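You operate a simulated robot arm through the tools that you are given. There is no shell and no other tool. Be economical: measure what you need, move in short steps, check, and stop when the job is done.

You are at the controls of a simulated robot arm. One attempt, no reset.

TASK
Put the iron weight and the name block labelled "Budi" from the blue table in the green crate.
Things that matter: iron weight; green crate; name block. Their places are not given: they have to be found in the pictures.

The check looks at the end state, three seconds after you hand in, the way a careful person would. Anything else that was tipped, shoved, dropped, spilled or broken makes it a failure.

THE ROBOT
A 7-joint arm with a two-finger parallel gripper, fixed in place. Base frame: the origin is at the foot of the arm, x ahead of it, y to its left, z up; the work surface is at about z = 0. Units: mm, degrees, N and s.
With the tool pointing down near the work surface it reaches from about 220 to 580 mm from the base axis. Its first joint turns from -66.0 to 66.0 degrees. Payload 2.5 kg.
The tool frame sits at the grasp point between the pads (the TCP): z along the fingers, y along the line on which they close. The tips reach 23 mm beyond it. Largest opening 94 mm; finger width 38, thickness 10; the body of the gripper, 54 by 96 mm, starts 39 mm behind the TCP.
Orientation is that of the tool frame in the base frame, as a unit quaternion [x, y, z, w]. With the fingers straight down and closing along the base's y, the tool's x points along the base's -x, its y along +y and its z along -z.

THE INTERFACE
- The arm moves only by the tool move_arm. Its argument "commands" is a list of rows, each a list of 7 numbers: the shift along the tool's x, y, z in mm, then the turn, a rotation vector about the tool's x, y, z in degrees, then the closure in counts, from 0 (fully open) to 255 (shut). In form: [[x, y, z, ax, ay, az, fingers], ...]. A call has 1 to 12 rows; each row is the pose to reach, as a shift and turn from the pose commanded when the call began, along the tool's axes at that moment. A row lasts 0.2 s, in which the tool goes at most 50 mm and 8.6 degrees; a call with a longer step from one row to the next is refused whole, and so is a gripper value outside its range. Where a pose cannot be reached the arm comes as near as it can. A force on the tool above 40 N (or 10 N above the force at the start of the call, whichever is more), or a blocked arm, ends the call early, and 0.2 s more pass. The fingers move at their own pace (about 108 mm/s each) and stop on an object; they squeeze with about 28 N. The grip force told is the motor's: it shows also when the fingers shut on nothing. Time passes only in rows, and 0.2 s behind the last, so rows that repeat a pose let the fingers close. It gives the time, the measured TCP pose, the force on the tool (base axes), the opening and the grip force at its end, in the units of the frame above (readings bear some noise).
- Cameras (640 x 400 px; columns grow to the right, rows downward): "scene" is fixed at [110.1, -426.8, 516.9]; the picture's right is [0.83, -0.55, 0.00], its down [-0.41, -0.62, -0.67] and it looks along [0.37, 0.56, -0.74] (base axes); focal length 214 px, centre (320, 200). "wrist" rides on the gripper at [-39, 0, -44] in the tool frame; the picture's right is [0.00, -1.00, 0.00], its down [0.97, 0.00, -0.24] and it looks along [0.24, 0.00, 0.97] (tool axes); focal length 218 px, centre (320, 200).
- grab_frame(camera): a new picture of that camera. It takes no simulated time.
- point_at(camera, pixels): for up to 12 pixels [column, row] of the newest picture of that camera ("zoom" is the newest enlarged one), the place [x, y, z] in the base frame of the surface seen there, good to about 2 mm, but the place of the scene camera against the robot may be out by one fixed shift of up to 25 mm in any direction. It takes no simulated time.
- zoom(camera, box): a new picture of the part [left, top, right, bottom] of that camera's present view, enlarged. It takes no simulated time.
- finish_job(): hands the job in; it is judged then, once.

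Keep the steps short. Do not move on a guess: measure, check each grasp and each placing, and mend mistakes. In all there are 60 turns and 30 pictures (those below and enlarged ones count). Leave the gripper open and the arm clear of the work at the hand-in unless told otherwise, and finish with a single line.

The tools are called after ">>>" as a command line: name --pt "numbers of a row" for each row, then --argument value for the rest, lists and objects as JSON in quotes. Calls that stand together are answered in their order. move_arm: Moves the arm, as the interface text tells. Its arguments: {"type":"object","properties":{"commands":{"type":"array"}},"required":["commands"]} The other tools are called the same way: grab_frame (camera) takes a picture; point_at (camera, pixels) gives the place of the surface under pixels of a picture; zoom (camera, box) takes an enlarged picture of a part of a camera's view; finish_job () hands the job in.

At the start:

```text
time_s: 0.0
tcp_pos: [383.9, -124.0, 375.8]
tool_rot: [0.0, 1.0, 0.0, 0.0]
ft_force: [-0.1, -0.1, 1.0]
gripper_width: 94.1
gripper_force: 0.0
```

scene: 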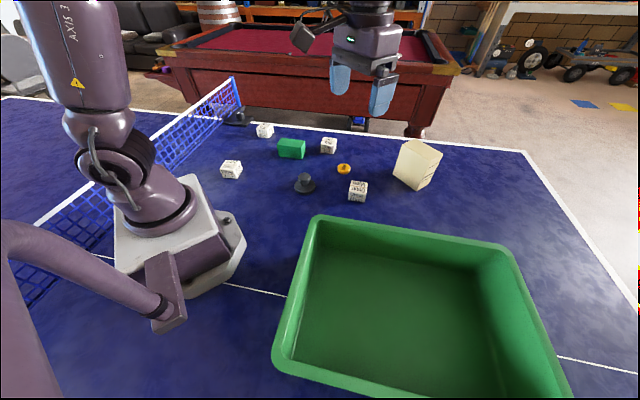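
wrist: 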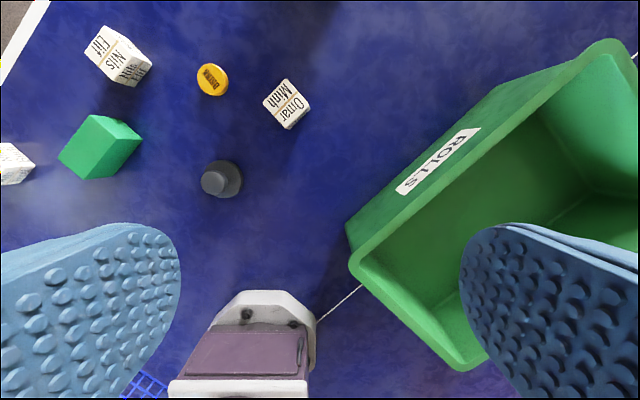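

I see four white name blocks, a dark weight and the green crate. I zoom in to read the labels and measure places.

>>> zoom --camera "scene" --box '[210, 110, 390, 220]'

>>> zoom --camera "wrist" --box '[0, 0, 340, 212]'

>>> point_at --camera "wrist" --pixels '[[228, 178], [215, 183], [286, 104], [120, 55], [8, 165], [350, 265], [600, 45], [472, 365], [560, 200], [500, 140], [100, 145], [212, 78]]'

>>> point_at --camera "scene" --pixels '[[305, 178], [305, 187], [231, 164], [265, 128], [328, 141], [358, 186], [292, 143], [344, 168], [400, 310], [317, 217], [510, 248], [278, 360]]'

```text
3.56 times, centred on (300, 165) of scene
```

zoom: 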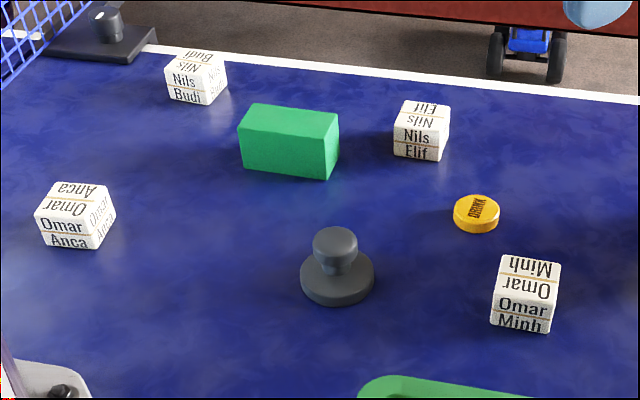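

```text
1.88 times, centred on (170, 106) of wrist
```

zoom: 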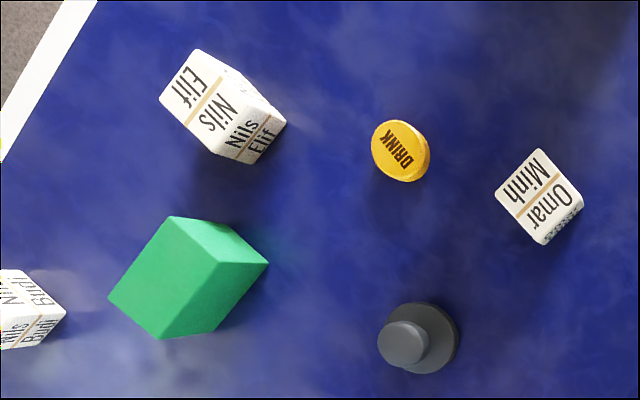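

```text
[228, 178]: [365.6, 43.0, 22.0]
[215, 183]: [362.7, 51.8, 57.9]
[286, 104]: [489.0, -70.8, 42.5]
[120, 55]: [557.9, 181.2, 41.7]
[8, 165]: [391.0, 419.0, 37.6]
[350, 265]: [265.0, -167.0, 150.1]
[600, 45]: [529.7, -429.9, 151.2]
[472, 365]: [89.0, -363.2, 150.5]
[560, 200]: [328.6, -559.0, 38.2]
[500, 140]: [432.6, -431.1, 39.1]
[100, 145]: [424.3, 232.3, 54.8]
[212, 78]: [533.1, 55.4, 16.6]
```

```text
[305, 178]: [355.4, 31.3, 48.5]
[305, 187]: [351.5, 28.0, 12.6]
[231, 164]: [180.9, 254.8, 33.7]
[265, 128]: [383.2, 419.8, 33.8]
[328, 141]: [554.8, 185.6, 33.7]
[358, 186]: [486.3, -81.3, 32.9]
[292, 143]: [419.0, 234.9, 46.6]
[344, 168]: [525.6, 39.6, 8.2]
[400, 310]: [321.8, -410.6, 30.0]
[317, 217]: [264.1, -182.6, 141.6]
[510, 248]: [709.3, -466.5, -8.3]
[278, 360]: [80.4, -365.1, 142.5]
```

The Budi block (Nils/Budi) is at about (391, 419), the weight at about (364, 47), and the crate rim is at z about 150 with its floor near 38. I move above the weight to look at it closely.

>>> move_arm --pt "3 28 29 0 0 0 0" --pt "7 57 58 0 0 0 0" --pt "10 85 87 0 0 0 0" --pt "14 113 117 0 0 0 0" --pt "17 142 146 0 0 0 0" --pt "21 170 175 0 0 0 0" --pt "21 170 175 0 0 0 0"

>>> grab_frame --camera "wrist"

```text
time_s: 1.6
tcp_pos: [365.8, 46.1, 203.7]
tool_rot: [0.0, 1.0, 0.001, 0.0]
ft_force: [0.1, 0.0, -0.7]
gripper_width: 93.9
gripper_force: 0.1
```

```text
25 pictures are left
```

wrist: 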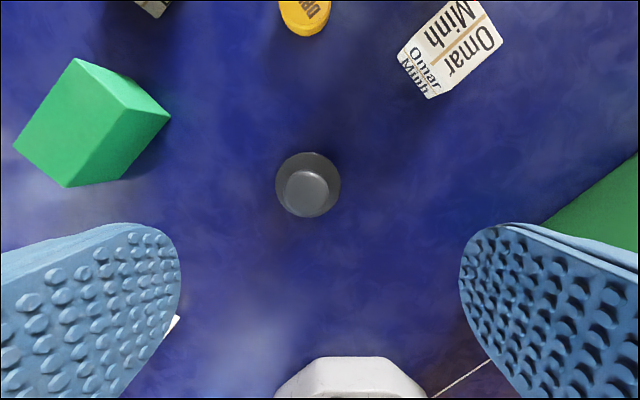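

The weight's disc spans columns 275–341 and rows 151–218, with the knob at (306, 190). I measure its edges and top.

>>> point_at --camera "wrist" --pixels '[[278, 184], [338, 184], [308, 154], [308, 216], [306, 190], [288, 190], [325, 190], [306, 208], [330, 165], [306, 174]]'

>>> zoom --camera "wrist" --box '[256, 140, 360, 230]'

```text
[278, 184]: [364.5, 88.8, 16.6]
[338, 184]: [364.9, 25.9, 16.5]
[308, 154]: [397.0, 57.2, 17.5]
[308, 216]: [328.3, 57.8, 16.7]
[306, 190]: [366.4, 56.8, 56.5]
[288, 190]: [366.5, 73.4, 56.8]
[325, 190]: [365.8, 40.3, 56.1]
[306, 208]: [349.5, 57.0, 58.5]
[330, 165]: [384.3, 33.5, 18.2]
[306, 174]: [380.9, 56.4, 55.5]
```

```text
4.44 times, centred on (308, 185) of wrist
```

zoom: 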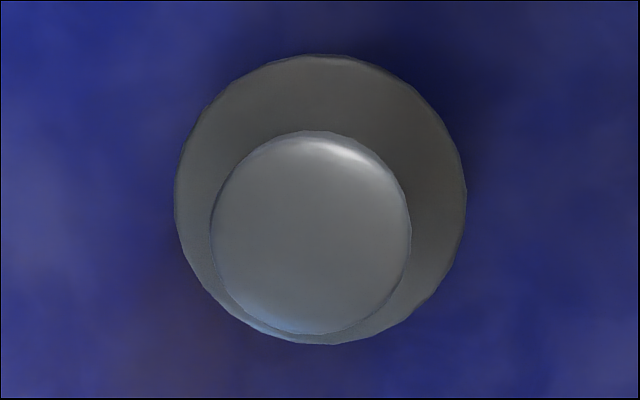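

The disc is about 66 mm wide and 17 high, centred at (364, 57). The knob is about 36 wide with its top at z 57. I go down to TCP z 46, with the pads around the knob, and close.

>>> move_arm --pt "2 11 40 0 0 0 0" --pt "2 11 80 0 0 0 0" --pt "2 11 120 0 0 0 0" --pt "2 11 145 0 0 0 0" --pt "2 11 158 0 0 0 0" --pt "2 11 158 0 0 0 0"

```text
time_s: 3.0
tcp_pos: [361.9, 55.5, 42.9]
tool_rot: [0.0, 1.0, -0.001, 0.0]
ft_force: [0.4, 0.3, 0.5]
gripper_width: 94.0
gripper_force: 0.0
```

At z 42.9 the tips are about 3 mm above the disc. I raise 2 mm and close on the knob.

>>> move_arm --pt "0 1 -2 0 0 0 0" --pt "0 1 -2 0 0 0 255" --pt "0 1 -2 0 0 0 255" --pt "0 1 -2 0 0 0 255" --pt "0 1 -2 0 0 0 255"

```text
time_s: 4.2
tcp_pos: [362.3, 56.9, 44.9]
tool_rot: [0.0, 1.0, 0.0, 0.001]
ft_force: [-1.0, 1.3, -0.2]
gripper_width: 40.6
gripper_force: 28.2
```

The fingers stopped at 40.6 mm on the knob. I test with a slow lift of 30 mm.

>>> move_arm --pt "0 0 -8 0 0 0 255" --pt "0 0 -16 0 0 0 255" --pt "0 0 -30 0 0 0 255" --pt "0 0 -30 0 0 0 255"

>>> grab_frame --camera "scene"

```text
time_s: 5.2
tcp_pos: [362.5, 57.8, 76.3]
tool_rot: [0.0, 1.0, 0.0, 0.001]
ft_force: [-1.1, -1.5, 6.3]
gripper_width: 39.8
gripper_force: 27.4
```

```text
23 pictures are left
```

scene: 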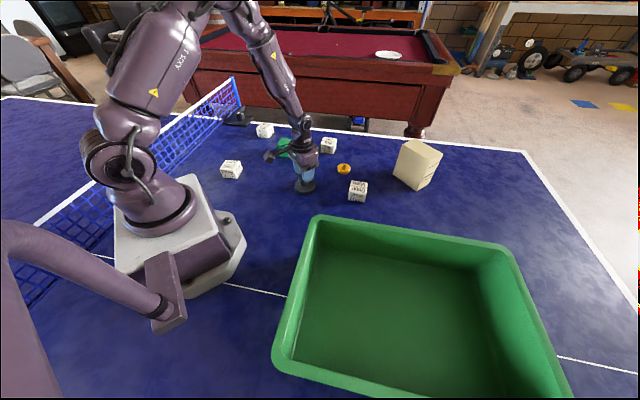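

The force is small (6 N). I zoom to see whether the weight is actually off the table.

>>> zoom --camera "scene" --box '[260, 140, 350, 200]'

>>> zoom --camera "wrist" --box '[0, 0, 640, 400]'

```text
6.67 times, centred on (305, 170) of scene
```

zoom: 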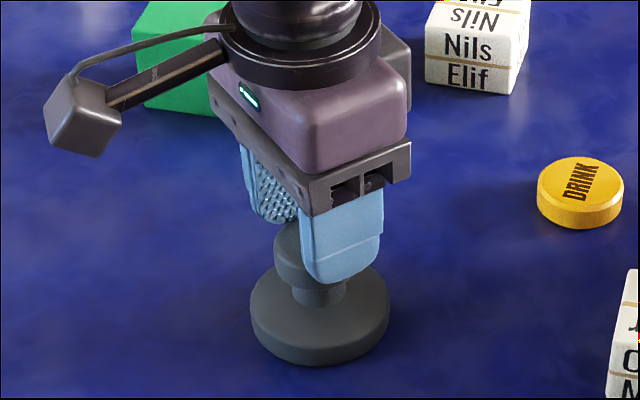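

```text
1.00 times, centred on (320, 200) of wrist
```

zoom: 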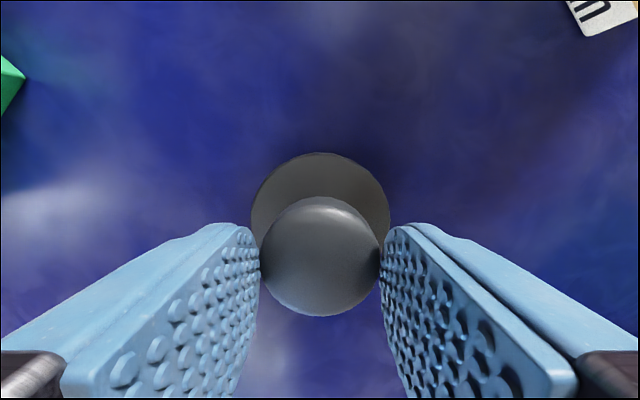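

I measure the height of the disc and the knob now.

>>> point_at --camera "wrist" --pixels '[[320, 240], [320, 175], [280, 190], [360, 190], [320, 265]]'

```text
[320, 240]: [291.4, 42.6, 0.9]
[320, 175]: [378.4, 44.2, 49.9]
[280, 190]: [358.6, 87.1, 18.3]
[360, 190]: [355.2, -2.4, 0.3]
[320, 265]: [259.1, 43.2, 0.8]
```

Those values belong to the older frame; I use the zoom picture.

>>> point_at --camera "zoom" --pixels '[[320, 240], [320, 175], [265, 200], [375, 200], [320, 290]]'

```text
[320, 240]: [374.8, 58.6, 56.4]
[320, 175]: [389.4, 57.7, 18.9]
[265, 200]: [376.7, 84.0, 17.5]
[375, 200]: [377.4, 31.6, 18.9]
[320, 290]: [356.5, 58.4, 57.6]
```

It slipped: the disc top is still at z 18 and the knob top at 57. The weight stands upright at about (364, 58). I open, go down again with the pads slightly lower on the knob, and re-grip.

>>> move_arm --pt "0 0 0 0 0 0 0" --pt "0 0 0 0 0 0 0" --pt "0 0 15 0 0 0 0" --pt "0 0 31 0 0 0 0" --pt "0 0 31 0 0 0 0" --pt "0 0 31 0 0 0 255" --pt "0 0 31 0 0 0 255" --pt "0 0 31 0 0 0 255" --pt "0 0 31 0 0 0 255"

>>> move_arm --pt "0 0 -1 0 0 0 255" --pt "0 0 -2 0 0 0 255" --pt "0 0 -3 0 0 0 255" --pt "0 0 -4 0 0 0 255"

```text
time_s: 7.2
tcp_pos: [360.6, 55.1, 43.1]
tool_rot: [0.001, 1.0, 0.0, -0.001]
ft_force: [1.0, 1.5, -0.5]
gripper_width: 40.6
gripper_force: 28.6
```

```text
time_s: 8.2
tcp_pos: [361.6, 56.6, 47.5]
tool_rot: [0.0, 1.0, 0.0, 0.001]
ft_force: [0.2, -0.2, -4.6]
gripper_width: 40.5
gripper_force: 28.0
```

The force is -4.6 N after 4 mm. I look to see whether the weight is rising or slipping.

>>> grab_frame --camera "wrist"

>>> point_at --camera "wrist" --pixels '[[320, 250], [320, 175], [320, 300]]'

```text
20 pictures are left
```

wrist: 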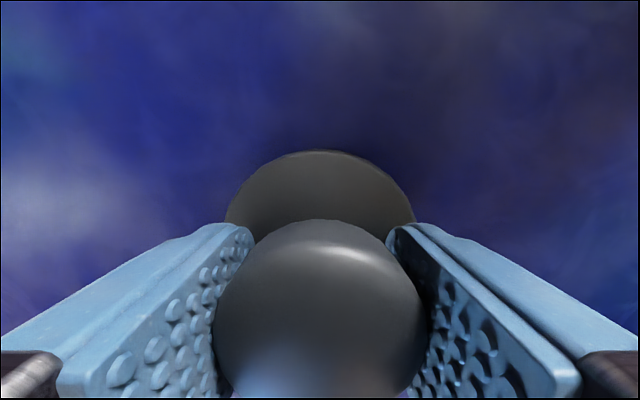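

```text
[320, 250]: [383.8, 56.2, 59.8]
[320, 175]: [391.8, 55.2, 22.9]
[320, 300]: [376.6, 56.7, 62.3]
```

The disc top is now at 23 and the knob at 62, so it rose. I continue slowly.

>>> move_arm --pt "0 0 -1 0 0 0 255" --pt "0 0 -2 0 0 0 255" --pt "0 0 -3 0 0 0 255" --pt "0 0 -4 0 0 0 255" --pt "0 0 -5 0 0 0 255" --pt "0 0 -6 0 0 0 255" --pt "0 0 -7 0 0 0 255" --pt "0 0 -8 0 0 0 255"

>>> grab_frame --camera "wrist"

>>> point_at --camera "wrist" --pixels '[[320, 250], [320, 175], [320, 300]]'

```text
time_s: 10.0
tcp_pos: [361.0, 58.3, 56.1]
tool_rot: [0.0, 1.0, 0.0, 0.0]
ft_force: [-0.7, 0.0, -5.5]
gripper_width: 40.8
gripper_force: 28.0
```

```text
19 pictures are left
```

wrist: 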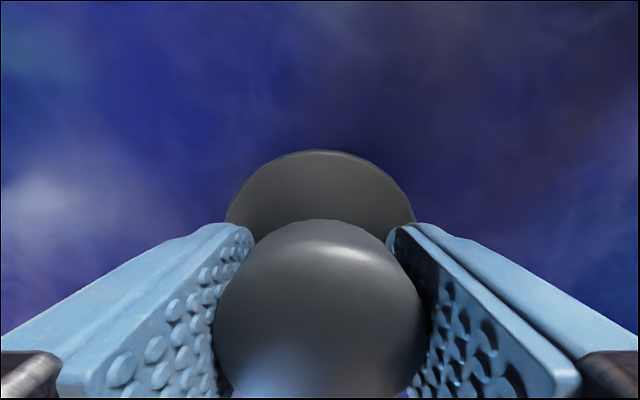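

```text
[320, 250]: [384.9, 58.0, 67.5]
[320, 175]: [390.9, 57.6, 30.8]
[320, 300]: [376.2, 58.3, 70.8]
```

It holds (force about -5 N, everything rose 8 mm). I lift with a gentle ramp.

>>> move_arm --pt "0 0 -1 0 0 0 255" --pt "0 0 -3 0 0 0 255" --pt "0 0 -6 0 0 0 255" --pt "0 0 -10 0 0 0 255" --pt "0 0 -15 0 0 0 255" --pt "0 0 -20 0 0 0 255" --pt "0 0 -25 0 0 0 255" --pt "0 0 -30 0 0 0 255" --pt "0 0 -34 0 0 0 255" --pt "0 0 -37 0 0 0 255" --pt "0 0 -39 0 0 0 255" --pt "0 0 -40 0 0 0 255"

>>> grab_frame --camera "wrist"

>>> point_at --camera "wrist" --pixels '[[320, 250], [320, 175], [320, 300]]'

```text
time_s: 12.6
tcp_pos: [363.1, 57.9, 95.4]
tool_rot: [0.0, 1.0, 0.0, 0.0]
ft_force: [0.8, 0.3, -6.1]
gripper_width: 40.4
gripper_force: 28.2
```

```text
18 pictures are left
```

wrist: 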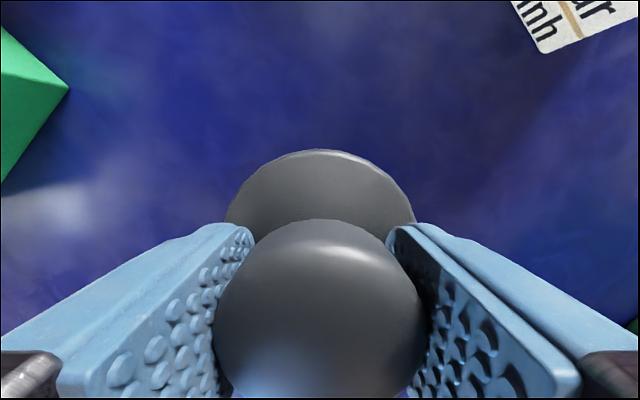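

```text
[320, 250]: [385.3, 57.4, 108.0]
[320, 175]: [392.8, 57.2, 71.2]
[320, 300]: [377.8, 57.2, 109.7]
```

No slip at all. I keep lifting to z about 220, above the rim.

>>> move_arm --pt "0 0 -2 0 0 0 255" --pt "0 0 -6 0 0 0 255" --pt "0 0 -13 0 0 0 255" --pt "0 0 -24 0 0 0 255" --pt "0 0 -38 0 0 0 255" --pt "0 0 -54 0 0 0 255" --pt "0 0 -70 0 0 0 255" --pt "0 0 -86 0 0 0 255" --pt "0 0 -101 0 0 0 255" --pt "0 0 -113 0 0 0 255" --pt "0 0 -121 0 0 0 255" --pt "0 0 -125 0 0 0 255"

```text
time_s: 15.2
tcp_pos: [362.7, 58.0, 222.8]
tool_rot: [0.0, 1.0, -0.001, 0.0]
ft_force: [0.4, -0.7, -4.9]
gripper_width: 40.5
gripper_force: 27.7
```

Still held. Now I carry it sideways towards the crate, half of the way first.

>>> move_arm --pt "0 -3 0 0 0 0 255" --pt "1 -10 0 0 0 0 255" --pt "2 -23 0 0 0 0 255" --pt "3 -43 0 0 0 0 255" --pt "4 -70 0 0 0 0 255" --pt "6 -100 0 0 0 0 255" --pt "8 -130 0 0 0 0 255" --pt "10 -160 0 0 0 0 255" --pt "12 -187 0 0 0 0 255" --pt "13 -207 0 0 0 0 255" --pt "14 -220 0 0 0 0 255" --pt "15 -227 0 0 0 0 255"

>>> grab_frame --camera "wrist"

```text
time_s: 17.8
tcp_pos: [346.6, -172.3, 221.4]
tool_rot: [0.0, 1.0, 0.0, 0.0]
ft_force: [-0.3, -0.7, -5.3]
gripper_width: 40.4
gripper_force: 28.1
```

```text
17 pictures are left
```

wrist: 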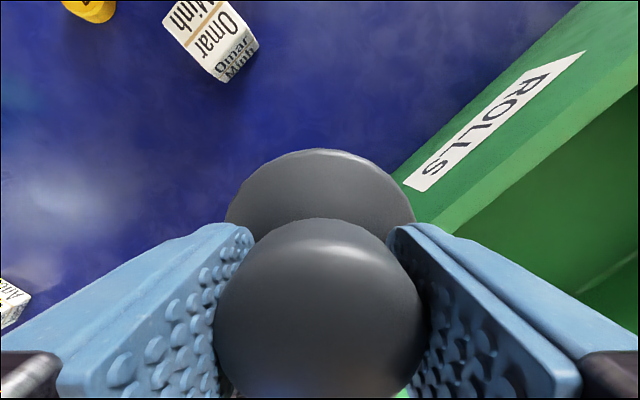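

The grip is unchanged. I carry it the rest of the way to about (334, -403).

>>> move_arm --pt "0 -3 0 0 0 0 255" --pt "1 -10 0 0 0 0 255" --pt "2 -23 0 0 0 0 255" --pt "3 -43 0 0 0 0 255" --pt "4 -70 0 0 0 0 255" --pt "5 -101 0 0 0 0 255" --pt "6 -132 0 0 0 0 255" --pt "8 -163 0 0 0 0 255" --pt "10 -190 0 0 0 0 255" --pt "11 -210 0 0 0 0 255" --pt "12 -223 0 0 0 0 255" --pt "12 -231 0 0 0 0 255"

>>> grab_frame --camera "wrist"

>>> grab_frame --camera "scene"

>>> point_at --camera "wrist" --pixels '[[320, 120], [320, 20], [150, 100], [500, 100], [600, 200], [50, 200], [50, 60], [320, 70]]'

```text
time_s: 20.4
tcp_pos: [335.1, -402.1, 222.6]
tool_rot: [0.0, 1.0, 0.0, -0.001]
ft_force: [-0.4, -0.2, -5.0]
gripper_width: 40.9
gripper_force: 28.3
```

```text
16 pictures are left
```

wrist: 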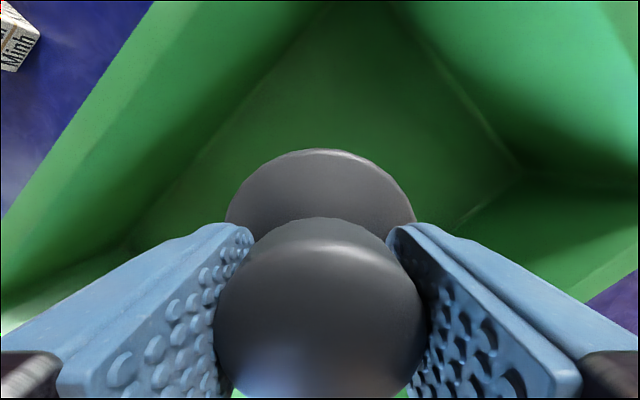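

```text
15 pictures are left
```

scene: 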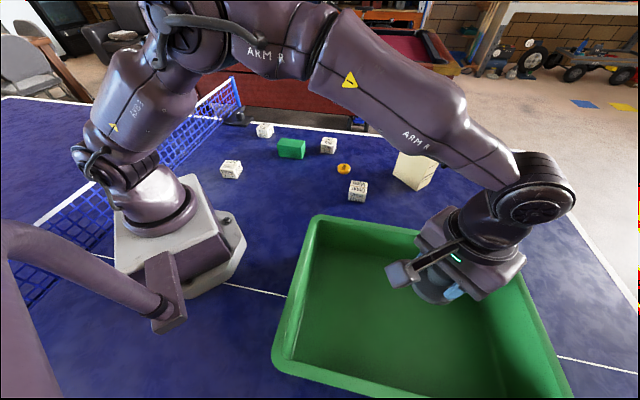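

```text
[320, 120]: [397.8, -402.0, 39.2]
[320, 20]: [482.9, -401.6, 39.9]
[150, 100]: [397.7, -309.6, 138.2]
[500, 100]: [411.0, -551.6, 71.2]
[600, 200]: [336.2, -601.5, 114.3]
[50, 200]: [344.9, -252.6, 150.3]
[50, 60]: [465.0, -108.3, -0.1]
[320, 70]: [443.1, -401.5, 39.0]
```

The floor reads z 39 and the walls are well clear. The weight's bottom is about 43 mm below the TCP, so it touches down at TCP z about 82. I lower gently to just above that.

>>> move_arm --pt "0 0 2 0 0 0 255" --pt "0 0 7 0 0 0 255" --pt "0 0 15 0 0 0 255" --pt "0 0 27 0 0 0 255" --pt "0 0 43 0 0 0 255" --pt "0 0 60 0 0 0 255" --pt "0 0 77 0 0 0 255" --pt "0 0 94 0 0 0 255" --pt "0 0 109 0 0 0 255" --pt "0 0 121 0 0 0 255" --pt "0 0 129 0 0 0 255" --pt "0 0 132 0 0 0 255"

>>> move_arm --pt "0 0 2 0 0 0 255" --pt "0 0 4 0 0 0 255" --pt "0 0 6 0 0 0 255" --pt "0 0 7 0 0 0 255" --pt "0 0 8 0 0 0 255"

```text
time_s: 23.0
tcp_pos: [335.3, -401.4, 88.9]
tool_rot: [0.0, 1.0, 0.0, 0.0]
ft_force: [0.5, -0.1, -5.6]
gripper_width: 41.0
gripper_force: 27.8
```

```text
time_s: 24.2
tcp_pos: [334.9, -400.2, 82.7]
tool_rot: [0.0, 1.0, 0.0, 0.0]
ft_force: [0.0, -0.4, -5.2]
gripper_width: 40.4
gripper_force: 27.5
```

Still hanging at z 82.7 (-5 N). I lower 1 mm at a time until the load goes off.

>>> move_arm --pt "0 0 1 0 0 0 255" --pt "0 0 2 0 0 0 255" --pt "0 0 2 0 0 0 255"

```text
time_s: 25.0
tcp_pos: [335.1, -401.1, 81.8]
tool_rot: [0.0, 1.0, -0.002, 0.002]
ft_force: [-7.3, 9.2, 25.8]
gripper_width: 40.6
gripper_force: 27.9
```

The weight stands on the floor (force +26 N). I open and rise slowly, straight up.

>>> move_arm --pt "0 0 1 0 0 0 0" --pt "0 0 1 0 0 0 0" --pt "0 0 1 0 0 0 0" --pt "0 0 -20 0 0 0 0" --pt "0 0 -60 0 0 0 0" --pt "0 0 -100 0 0 0 0" --pt "0 0 -140 0 0 0 0" --pt "0 0 -170 0 0 0 0"

>>> grab_frame --camera "wrist"

```text
time_s: 26.8
tcp_pos: [333.6, -399.8, 250.8]
tool_rot: [-0.001, 1.0, 0.0, 0.0]
ft_force: [0.3, 0.4, -0.9]
gripper_width: 94.0
gripper_force: 0.0
```

```text
14 pictures are left
```

wrist: 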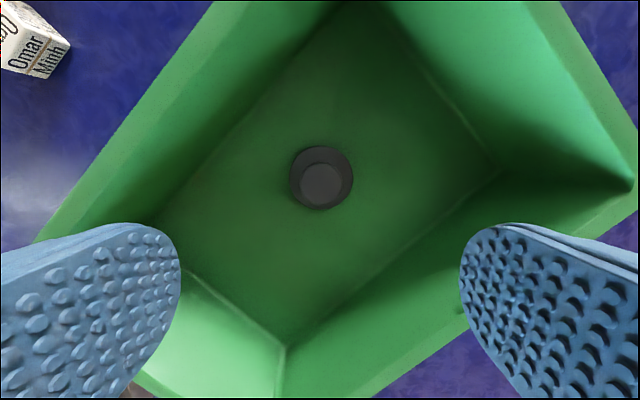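

The weight stands upright in the crate. I measure the free floor for the block, and travel back toward the Budi block.

>>> point_at --camera "wrist" --pixels '[[240, 240], [160, 222], [285, 343], [495, 172], [320, 183], [345, 180], [230, 210]]'

>>> move_arm --pt "0 20 0 0 0 0 0" --pt "0 60 0 0 0 0 0" --pt "0 105 0 0 0 0 0" --pt "0 150 0 0 0 0 0" --pt "0 195 0 0 0 0 0" --pt "0 240 0 0 0 0 0" --pt "0 285 0 0 0 0 0" --pt "0 330 0 0 0 0 0" --pt "0 375 0 0 0 0 0" --pt "0 420 0 0 0 0 0" --pt "0 460 0 0 0 0 0" --pt "0 480 0 0 0 0 0"

>>> move_arm --pt "-2 20 0 0 0 0 0" --pt "-5 60 0 0 0 0 0" --pt "-9 105 10 0 0 0 0" --pt "-13 150 20 0 0 0 0" --pt "-17 195 30 0 0 0 0" --pt "-21 235 40 0 0 0 0" --pt "-25 275 45 0 0 0 0" --pt "-28 300 50 0 0 0 0" --pt "-28 310 50 0 0 0 0"

>>> grab_frame --camera "wrist"

```text
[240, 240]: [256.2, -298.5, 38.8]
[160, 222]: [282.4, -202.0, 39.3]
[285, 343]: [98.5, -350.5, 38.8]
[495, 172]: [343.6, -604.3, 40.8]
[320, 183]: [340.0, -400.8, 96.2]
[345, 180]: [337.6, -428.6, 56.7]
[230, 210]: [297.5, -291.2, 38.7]
```

```text
time_s: 29.4
tcp_pos: [334.8, 81.2, 250.6]
tool_rot: [0.0, 1.0, 0.0, -0.001]
ft_force: [0.2, 0.2, -0.3]
gripper_width: 93.9
gripper_force: 0.2
```

```text
time_s: 31.4
tcp_pos: [359.9, 387.8, 198.9]
tool_rot: [0.001, 1.0, 0.0, 0.0]
ft_force: [-0.1, -0.6, -0.9]
gripper_width: 93.9
gripper_force: 0.1
```

```text
13 pictures are left
```

wrist: 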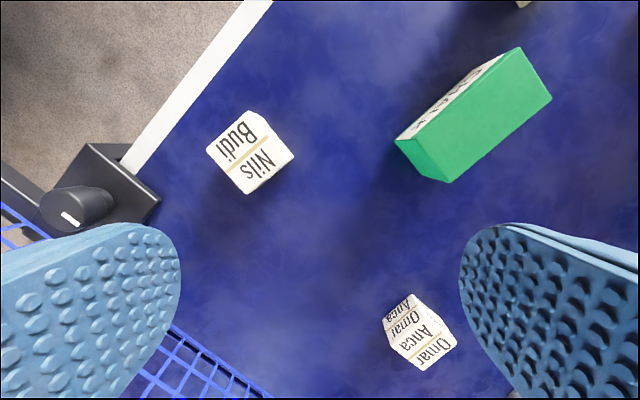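

The block labelled Nils/Budi is at about (248, 150). I zoom for its top corners.

>>> zoom --camera "wrist" --box '[186, 95, 314, 210]'

```text
3.48 times, centred on (250, 152) of wrist
```

zoom: 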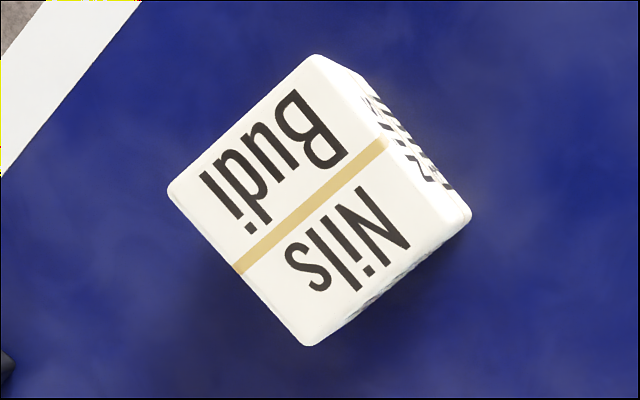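

>>> point_at --camera "zoom" --pixels '[[318, 62], [173, 190], [305, 340], [455, 210], [312, 207], [243, 130], [380, 270]]'

>>> point_at --camera "wrist" --pixels '[[160, 198], [125, 160], [95, 145], [75, 200], [190, 340], [395, 140], [450, 182], [445, 170]]'

```text
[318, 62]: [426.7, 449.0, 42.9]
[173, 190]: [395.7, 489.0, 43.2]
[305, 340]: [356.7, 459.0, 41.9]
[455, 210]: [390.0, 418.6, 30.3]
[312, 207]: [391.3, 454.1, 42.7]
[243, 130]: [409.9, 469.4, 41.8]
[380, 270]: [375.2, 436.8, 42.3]
```

```text
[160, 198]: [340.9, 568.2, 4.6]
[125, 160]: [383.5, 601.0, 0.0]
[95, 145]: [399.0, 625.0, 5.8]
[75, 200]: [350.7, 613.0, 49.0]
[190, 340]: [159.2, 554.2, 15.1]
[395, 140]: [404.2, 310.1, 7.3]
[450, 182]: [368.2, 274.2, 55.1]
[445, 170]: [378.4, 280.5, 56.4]
```

The block's top centre is at about (391.5, 454), side 50 mm, top z 42, and its edges are at 37.7° yaw. At radius 599 it is just past the vertical reach, so I will tilt the fingers 15° outward. First I yaw.

>>> move_arm --pt "0 0 0 0 0 -7.7 0" --pt "0 0 0 0 0 -15.2 0" --pt "0 0 0 0 0 -22.7 0" --pt "0 0 0 0 0 -30.2 0" --pt "0 0 0 0 0 -37.7 0" --pt "0 0 0 0 0 -37.7 0"

>>> move_arm --pt "-11 6 13 0 -3 0 0" --pt "-22 11 26 0 -6 0 0" --pt "-33 17 40 0 -9 0 0" --pt "-44 22 53 0 -12 0 0" --pt "-55 28 66 0 -15 0 0" --pt "-65 33 79 0 -15 0 0" --pt "-65 33 79 0 -15 0 0"

>>> grab_frame --camera "wrist"

```text
time_s: 32.8
tcp_pos: [362.6, 388.4, 198.9]
tool_rot: [-0.323, 0.946, 0.0, 0.0]
ft_force: [0.0, 0.5, 0.1]
gripper_width: 94.3
gripper_force: 0.1
```

```text
time_s: 34.4
tcp_pos: [395.9, 456.0, 121.1]
tool_rot: [-0.32, 0.938, 0.042, 0.124]
ft_force: [-0.6, -0.7, 0.2]
gripper_width: 93.8
gripper_force: 0.0
```

```text
11 pictures are left
```

wrist: 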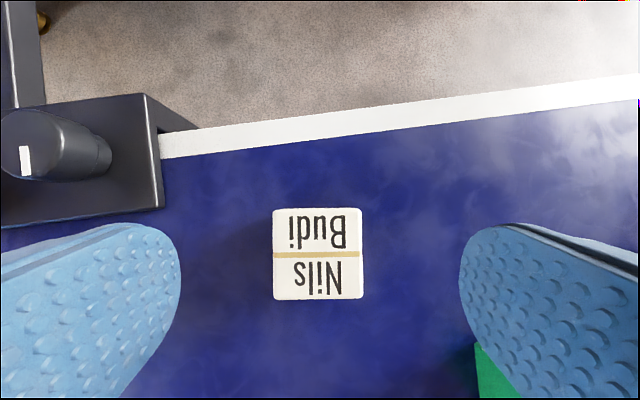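

The block is square in view. I measure its centre again from here before going down.

>>> point_at --camera "wrist" --pixels '[[277, 213], [359, 213], [277, 295], [359, 295], [318, 254], [163, 205]]'

```text
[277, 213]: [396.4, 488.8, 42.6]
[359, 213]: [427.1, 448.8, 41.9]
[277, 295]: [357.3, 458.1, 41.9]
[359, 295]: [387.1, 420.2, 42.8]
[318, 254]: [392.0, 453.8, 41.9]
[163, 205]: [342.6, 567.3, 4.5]
```

Centre is (392, 454). I go straight down to TCP z about 33.

>>> move_arm --pt "10 0.8 24 0 0 0 0" --pt "17 0.8 48 0 0 0 0" --pt "23 0.8 70 0 0 0 0" --pt "26.7 0.8 84 0 0 0 0" --pt "26.7 0.8 84 0 0 0 0"

```text
time_s: 35.6
tcp_pos: [389.0, 452.1, 32.3]
tool_rot: [-0.32, 0.938, 0.042, 0.123]
ft_force: [0.7, 0.7, -0.8]
gripper_width: 94.1
gripper_force: 0.0
```

The pose is right with no contact. I close, then lift slowly by 12 mm.

>>> move_arm --pt "0 0 0 0 0 0 255" --pt "0 0 0 0 0 0 255" --pt "0 0 0 0 0 0 255" --pt "0 0 0 0 0 0 255" --pt "-0.5 0 -2 0 0 0 255" --pt "-1 0 -4 0 0 0 255" --pt "-2 0 -7 0 0 0 255" --pt "-3 0 -11 0 0 0 255" --pt "-3 0 -12 0 0 0 255"

>>> grab_frame --camera "wrist"

>>> point_at --camera "wrist" --pixels '[[320, 250], [320, 300], [320, 340]]'

```text
time_s: 37.6
tcp_pos: [388.4, 453.1, 45.8]
tool_rot: [-0.32, 0.938, 0.042, 0.124]
ft_force: [-0.8, -0.2, -0.6]
gripper_width: 54.8
gripper_force: 27.7
```

```text
10 pictures are left
```

wrist: 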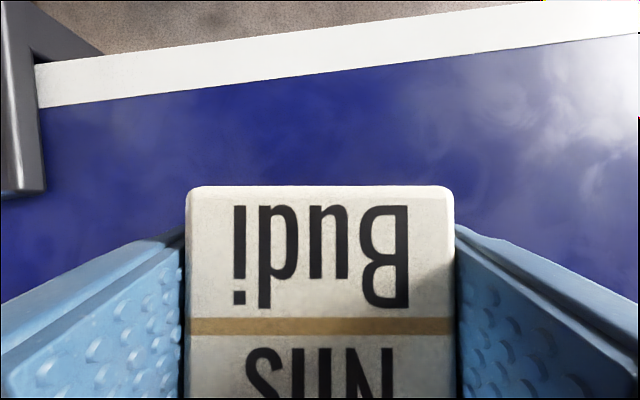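

```text
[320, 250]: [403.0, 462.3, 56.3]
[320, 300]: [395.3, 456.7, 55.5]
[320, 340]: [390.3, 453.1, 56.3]
```

The block rose 14 mm with the grip (width 54.8) and hangs level with the tool. I lift it, draw inward and take the tilt out.

>>> move_arm --pt "-2 0 -6 0 0 0 255" --pt "-4 0 -16 0 0 0 255" --pt "-8 0 -31 0 0 0 255" --pt "-13 0 -50 0 0 0 255" --pt "-18 0 -70 0 0 0 255" --pt "-16 0 -91 0 3 0 255" --pt "-6 0 -117 0 6 0 255" --pt "8 0 -145 0 9 0 255" --pt "22 0 -170 0 12 0 255" --pt "37 0 -190 0 15 0 255" --pt "46 0 -203 0 15 0 255" --pt "48 0 -208 0 15 0 255"

```text
time_s: 40.2
tcp_pos: [310.1, 392.4, 233.2]
tool_rot: [-0.324, 0.946, 0.0, 0.0]
ft_force: [0.6, 0.3, -1.0]
gripper_width: 54.6
gripper_force: 27.6
```

The block is held at z 233. I carry it over toward (340, 0), turning the yaw back to 0 on the way.

>>> move_arm --pt "6 -10 0 0 0 3 255" --pt "17 -26 0 0 0 6 255" --pt "37 -56 0 0 0 10 255" --pt "60 -92 0 0 0 14 255" --pt "86 -131 0 0 0 18 255" --pt "112 -171 0 0 0 22 255" --pt "136 -207 0 0 0 26 255" --pt "160 -243 0 0 0 30 255" --pt "181 -276 0 0 0 33 255" --pt "199 -302 0 0 0 36 255" --pt "209 -318 0 0 0 37.7 255" --pt "216 -328 0 0 0 37.7 255"

```text
time_s: 42.8
tcp_pos: [339.8, 0.5, 231.4]
tool_rot: [0.0, 1.0, 0.0, 0.0]
ft_force: [0.5, -0.1, -1.1]
gripper_width: 54.8
gripper_force: 27.9
```

Still held. On to (256, -332) above the crate.

>>> move_arm --pt "3 -10 0 0 0 0 255" --pt "7 -28 0 0 0 0 255" --pt "14 -56 0 0 0 0 255" --pt "24 -94 0 0 0 0 255" --pt "34 -134 0 0 0 0 255" --pt "44 -174 0 0 0 0 255" --pt "54 -214 0 0 0 0 255" --pt "64 -252 0 0 0 0 255" --pt "72 -284 0 0 0 0 255" --pt "78 -308 0 0 0 0 255" --pt "82 -324 0 0 0 0 255" --pt "84 -332 0 0 0 0 255"

>>> grab_frame --camera "wrist"

>>> grab_frame --camera "scene"

```text
time_s: 45.4
tcp_pos: [256.6, -331.8, 231.6]
tool_rot: [0.0, 1.0, 0.0, 0.0]
ft_force: [0.2, -0.2, -0.5]
gripper_width: 54.7
gripper_force: 28.1
```

```text
9 pictures are left
```

wrist: 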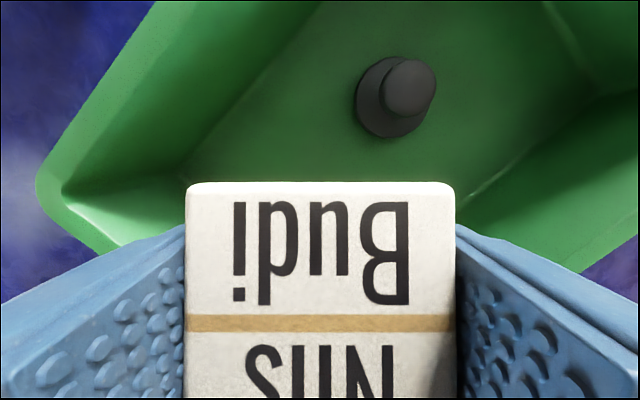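

```text
8 pictures are left
```

scene: 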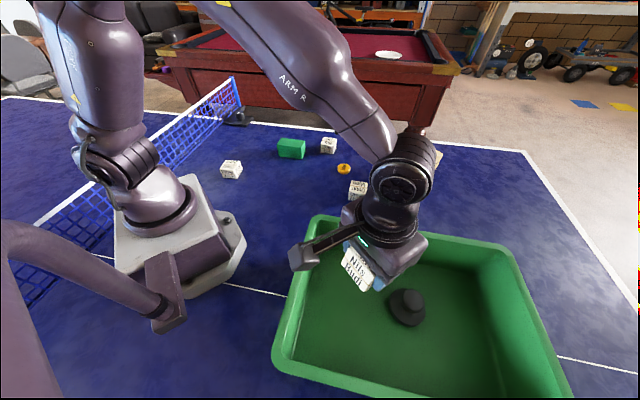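

The block is over the free part of the crate. The stick-like part on the gripper at (303, 258) might come near the rim, so I measure it before lowering.

>>> point_at --camera "scene" --pixels '[[303, 258], [297, 248], [305, 268], [330, 243], [360, 270], [303, 240], [293, 310], [405, 305]]'

```text
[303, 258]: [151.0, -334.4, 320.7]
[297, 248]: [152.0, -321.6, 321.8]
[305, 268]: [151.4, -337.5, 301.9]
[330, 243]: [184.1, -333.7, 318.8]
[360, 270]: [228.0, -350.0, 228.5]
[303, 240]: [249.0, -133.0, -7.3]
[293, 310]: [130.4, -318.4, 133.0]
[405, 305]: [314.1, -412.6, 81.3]
```

At full depth that part would sit right by the crate's left rim. So I shift to (278, -325) and yaw 15°, which keeps it well inside the rim.

>>> move_arm --pt "-6 2 0 0 0 -4 255" --pt "-14 5 0 0 0 -10 255" --pt "-21 7 0 0 0 -15 255" --pt "-21 7 0 0 0 -15 255" --pt "-21 7 10 0 0 -15 255" --pt "-21 7 30 0 0 -15 255" --pt "-21 7 55 0 0 -15 255" --pt "-21 7 80 0 0 -15 255" --pt "-21 7 95 0 0 -15 255" --pt "-21 7 105 0 0 -15 255"

>>> grab_frame --camera "scene"

>>> grab_frame --camera "wrist"

```text
time_s: 47.6
tcp_pos: [275.0, -324.7, 128.3]
tool_rot: [-0.13, 0.991, 0.0, 0.0]
ft_force: [0.0, -0.2, -1.4]
gripper_width: 54.7
gripper_force: 27.8
```

```text
7 pictures are left
```

scene: 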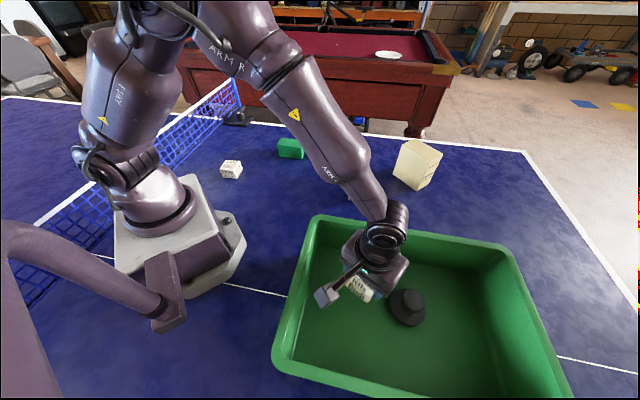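

```text
6 pictures are left
```

wrist: 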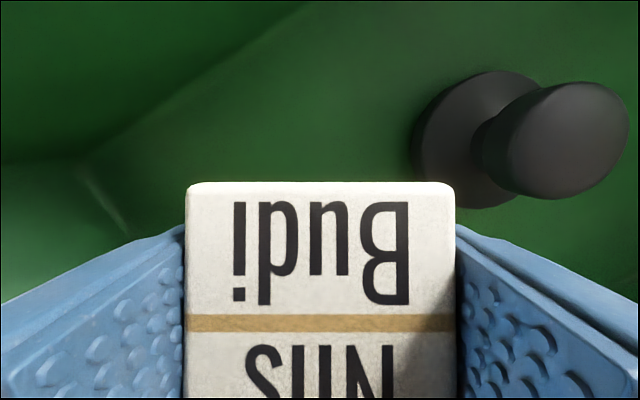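

The block hangs clear of the weight, and the stick at (327, 296) looks inside the rim. I measure it against the rim.

>>> point_at --camera "scene" --pixels '[[318, 293], [321, 305], [330, 300], [302, 280], [296, 295], [288, 330], [283, 345], [294, 365]]'

```text
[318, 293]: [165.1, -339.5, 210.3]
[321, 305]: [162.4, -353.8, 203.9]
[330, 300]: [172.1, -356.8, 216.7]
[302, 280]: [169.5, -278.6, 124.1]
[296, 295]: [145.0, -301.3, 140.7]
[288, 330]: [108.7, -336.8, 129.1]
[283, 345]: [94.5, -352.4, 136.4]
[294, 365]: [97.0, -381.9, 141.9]
```

Clearance to the rim is over 40 mm. The block was gripped with the tool tilted 15°, so I tilt the tool the same way again to make its bottom level. I also shift 10 mm away from the rim, then lower to just above the floor.

>>> move_arm --pt "-4 1 0 0 -5 0 255" --pt "-8 2 0 0 -10 0 255" --pt "-10 3 0 0 -15 0 255" --pt "-10 3 0 0 -15 0 255" --pt "-10 3 10 0 -15 0 255" --pt "-10 3 25 0 -15 0 255" --pt "-10 3 38 0 -15 0 255" --pt "-10 3 46 0 -15 0 255" --pt "-10 3 50 0 -15 0 255"

>>> grab_frame --camera "scene"

```text
time_s: 49.6
tcp_pos: [285.5, -319.6, 78.0]
tool_rot: [-0.129, 0.983, 0.017, 0.129]
ft_force: [0.2, 0.0, -1.7]
gripper_width: 54.6
gripper_force: 28.2
```

```text
5 pictures are left
```

scene: 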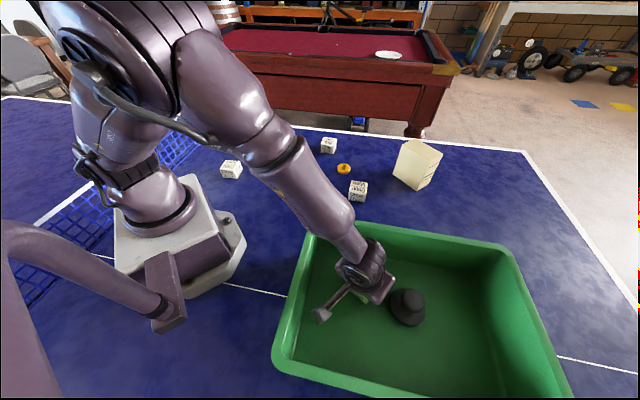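

Free of contact. The block's bottom is about 6 mm above the floor; I lower in 1–2 mm steps until contact.

>>> move_arm --pt "0.5 0 2 0 0 0 255" --pt "1 0 4 0 0 0 255" --pt "1.3 0 5 0 0 0 255" --pt "1.6 0 6 0 0 0 255" --pt "1.6 0 6 0 0 0 255"

```text
time_s: 50.8
tcp_pos: [285.1, -319.8, 72.3]
tool_rot: [-0.129, 0.983, 0.017, 0.128]
ft_force: [0.5, 0.0, -0.9]
gripper_width: 54.6
gripper_force: 28.4
```

>>> move_arm --pt "0.3 0 1 0 0 0 255" --pt "0.5 0 2 0 0 0 255" --pt "0.5 0 2 0 0 0 255"

```text
time_s: 51.6
tcp_pos: [286.9, -319.4, 69.6]
tool_rot: [-0.129, 0.983, 0.017, 0.13]
ft_force: [-0.3, 0.4, -0.7]
gripper_width: 54.6
gripper_force: 28.1
```

No contact yet. Another 2 mm slowly.

>>> move_arm --pt "0.3 0 1 0 0 0 255" --pt "0.3 0 1 0 0 0 255" --pt "0.5 0 2 0 0 0 255" --pt "0.5 0 2 0 0 0 255"

```text
time_s: 52.6
tcp_pos: [286.1, -319.2, 68.5]
tool_rot: [-0.128, 0.983, 0.016, 0.13]
ft_force: [-8.4, 7.0, 27.2]
gripper_width: 54.6
gripper_force: 28.2
```

Contact: +27 N, so the block stands on the floor. I ease off 1 mm, open partly so as not to touch the weight, and rise straight up.

>>> move_arm --pt "-0.3 0 -1 0 0 0 255" --pt "-0.3 0 -1 0 0 0 76" --pt "-0.3 0 -1 0 0 0 76" --pt "-0.3 0 -1 0 0 0 76" --pt "-3 0 -11 0 0 0 76" --pt "-9 0 -35 0 0 0 76" --pt "-20 0 -75 0 0 0 76" --pt "-32 0 -118 0 0 0 76" --pt "-44 0 -163 0 0 0 76" --pt "-50 0 -185 0 0 0 76"

>>> grab_frame --camera "wrist"

```text
time_s: 54.8
tcp_pos: [287.1, -318.8, 259.9]
tool_rot: [-0.13, 0.983, 0.019, 0.129]
ft_force: [0.8, 0.5, 0.1]
gripper_width: 66.1
gripper_force: 0.0
```

```text
4 pictures are left
```

wrist: 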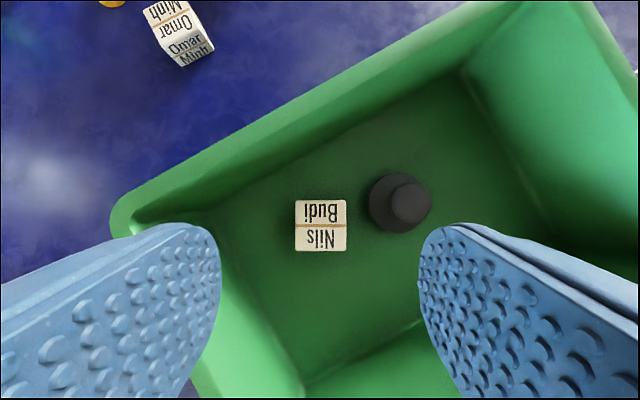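

Both stand in the crate: block at (321, 225), weight at (400, 203). I open fully and move the arm away from above the crate.

>>> move_arm --pt "-8 20 -10 0 0 0 0" --pt "-18 50 -20 0 3 0 0" --pt "-30 85 -30 0 6 0 0" --pt "-45 120 -40 0 9 0 0" --pt "-60 155 -45 0 12 0 0" --pt "-75 190 -50 0 15 0 0" --pt "-85 220 -50 0 15 0 0" --pt "-90 240 -50 0 15 0 0"

>>> grab_frame --camera "scene"

```text
time_s: 56.6
tcp_pos: [294.3, -67.7, 330.5]
tool_rot: [-0.131, 0.991, 0.0, 0.0]
ft_force: [-0.4, 0.1, -0.4]
gripper_width: 93.8
gripper_force: 0.0
```

```text
3 pictures are left
```

scene: 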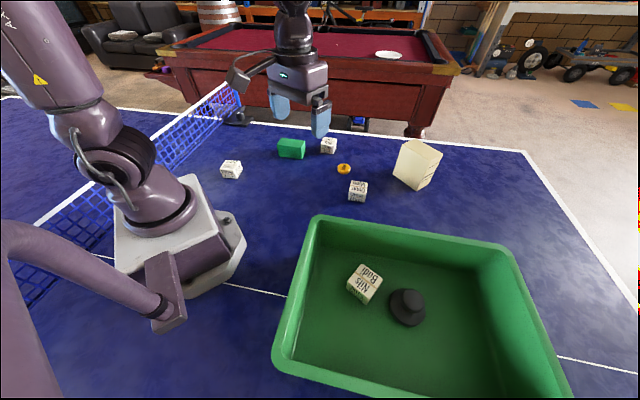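

Both objects are in the crate, everything else is where it was, and the gripper is open and clear. I hand in.

>>> finish_job

```text
The job is handed in.
```

The iron weight and the "Budi" name block are both standing in the green crate, nothing else was moved, and the job is handed in.
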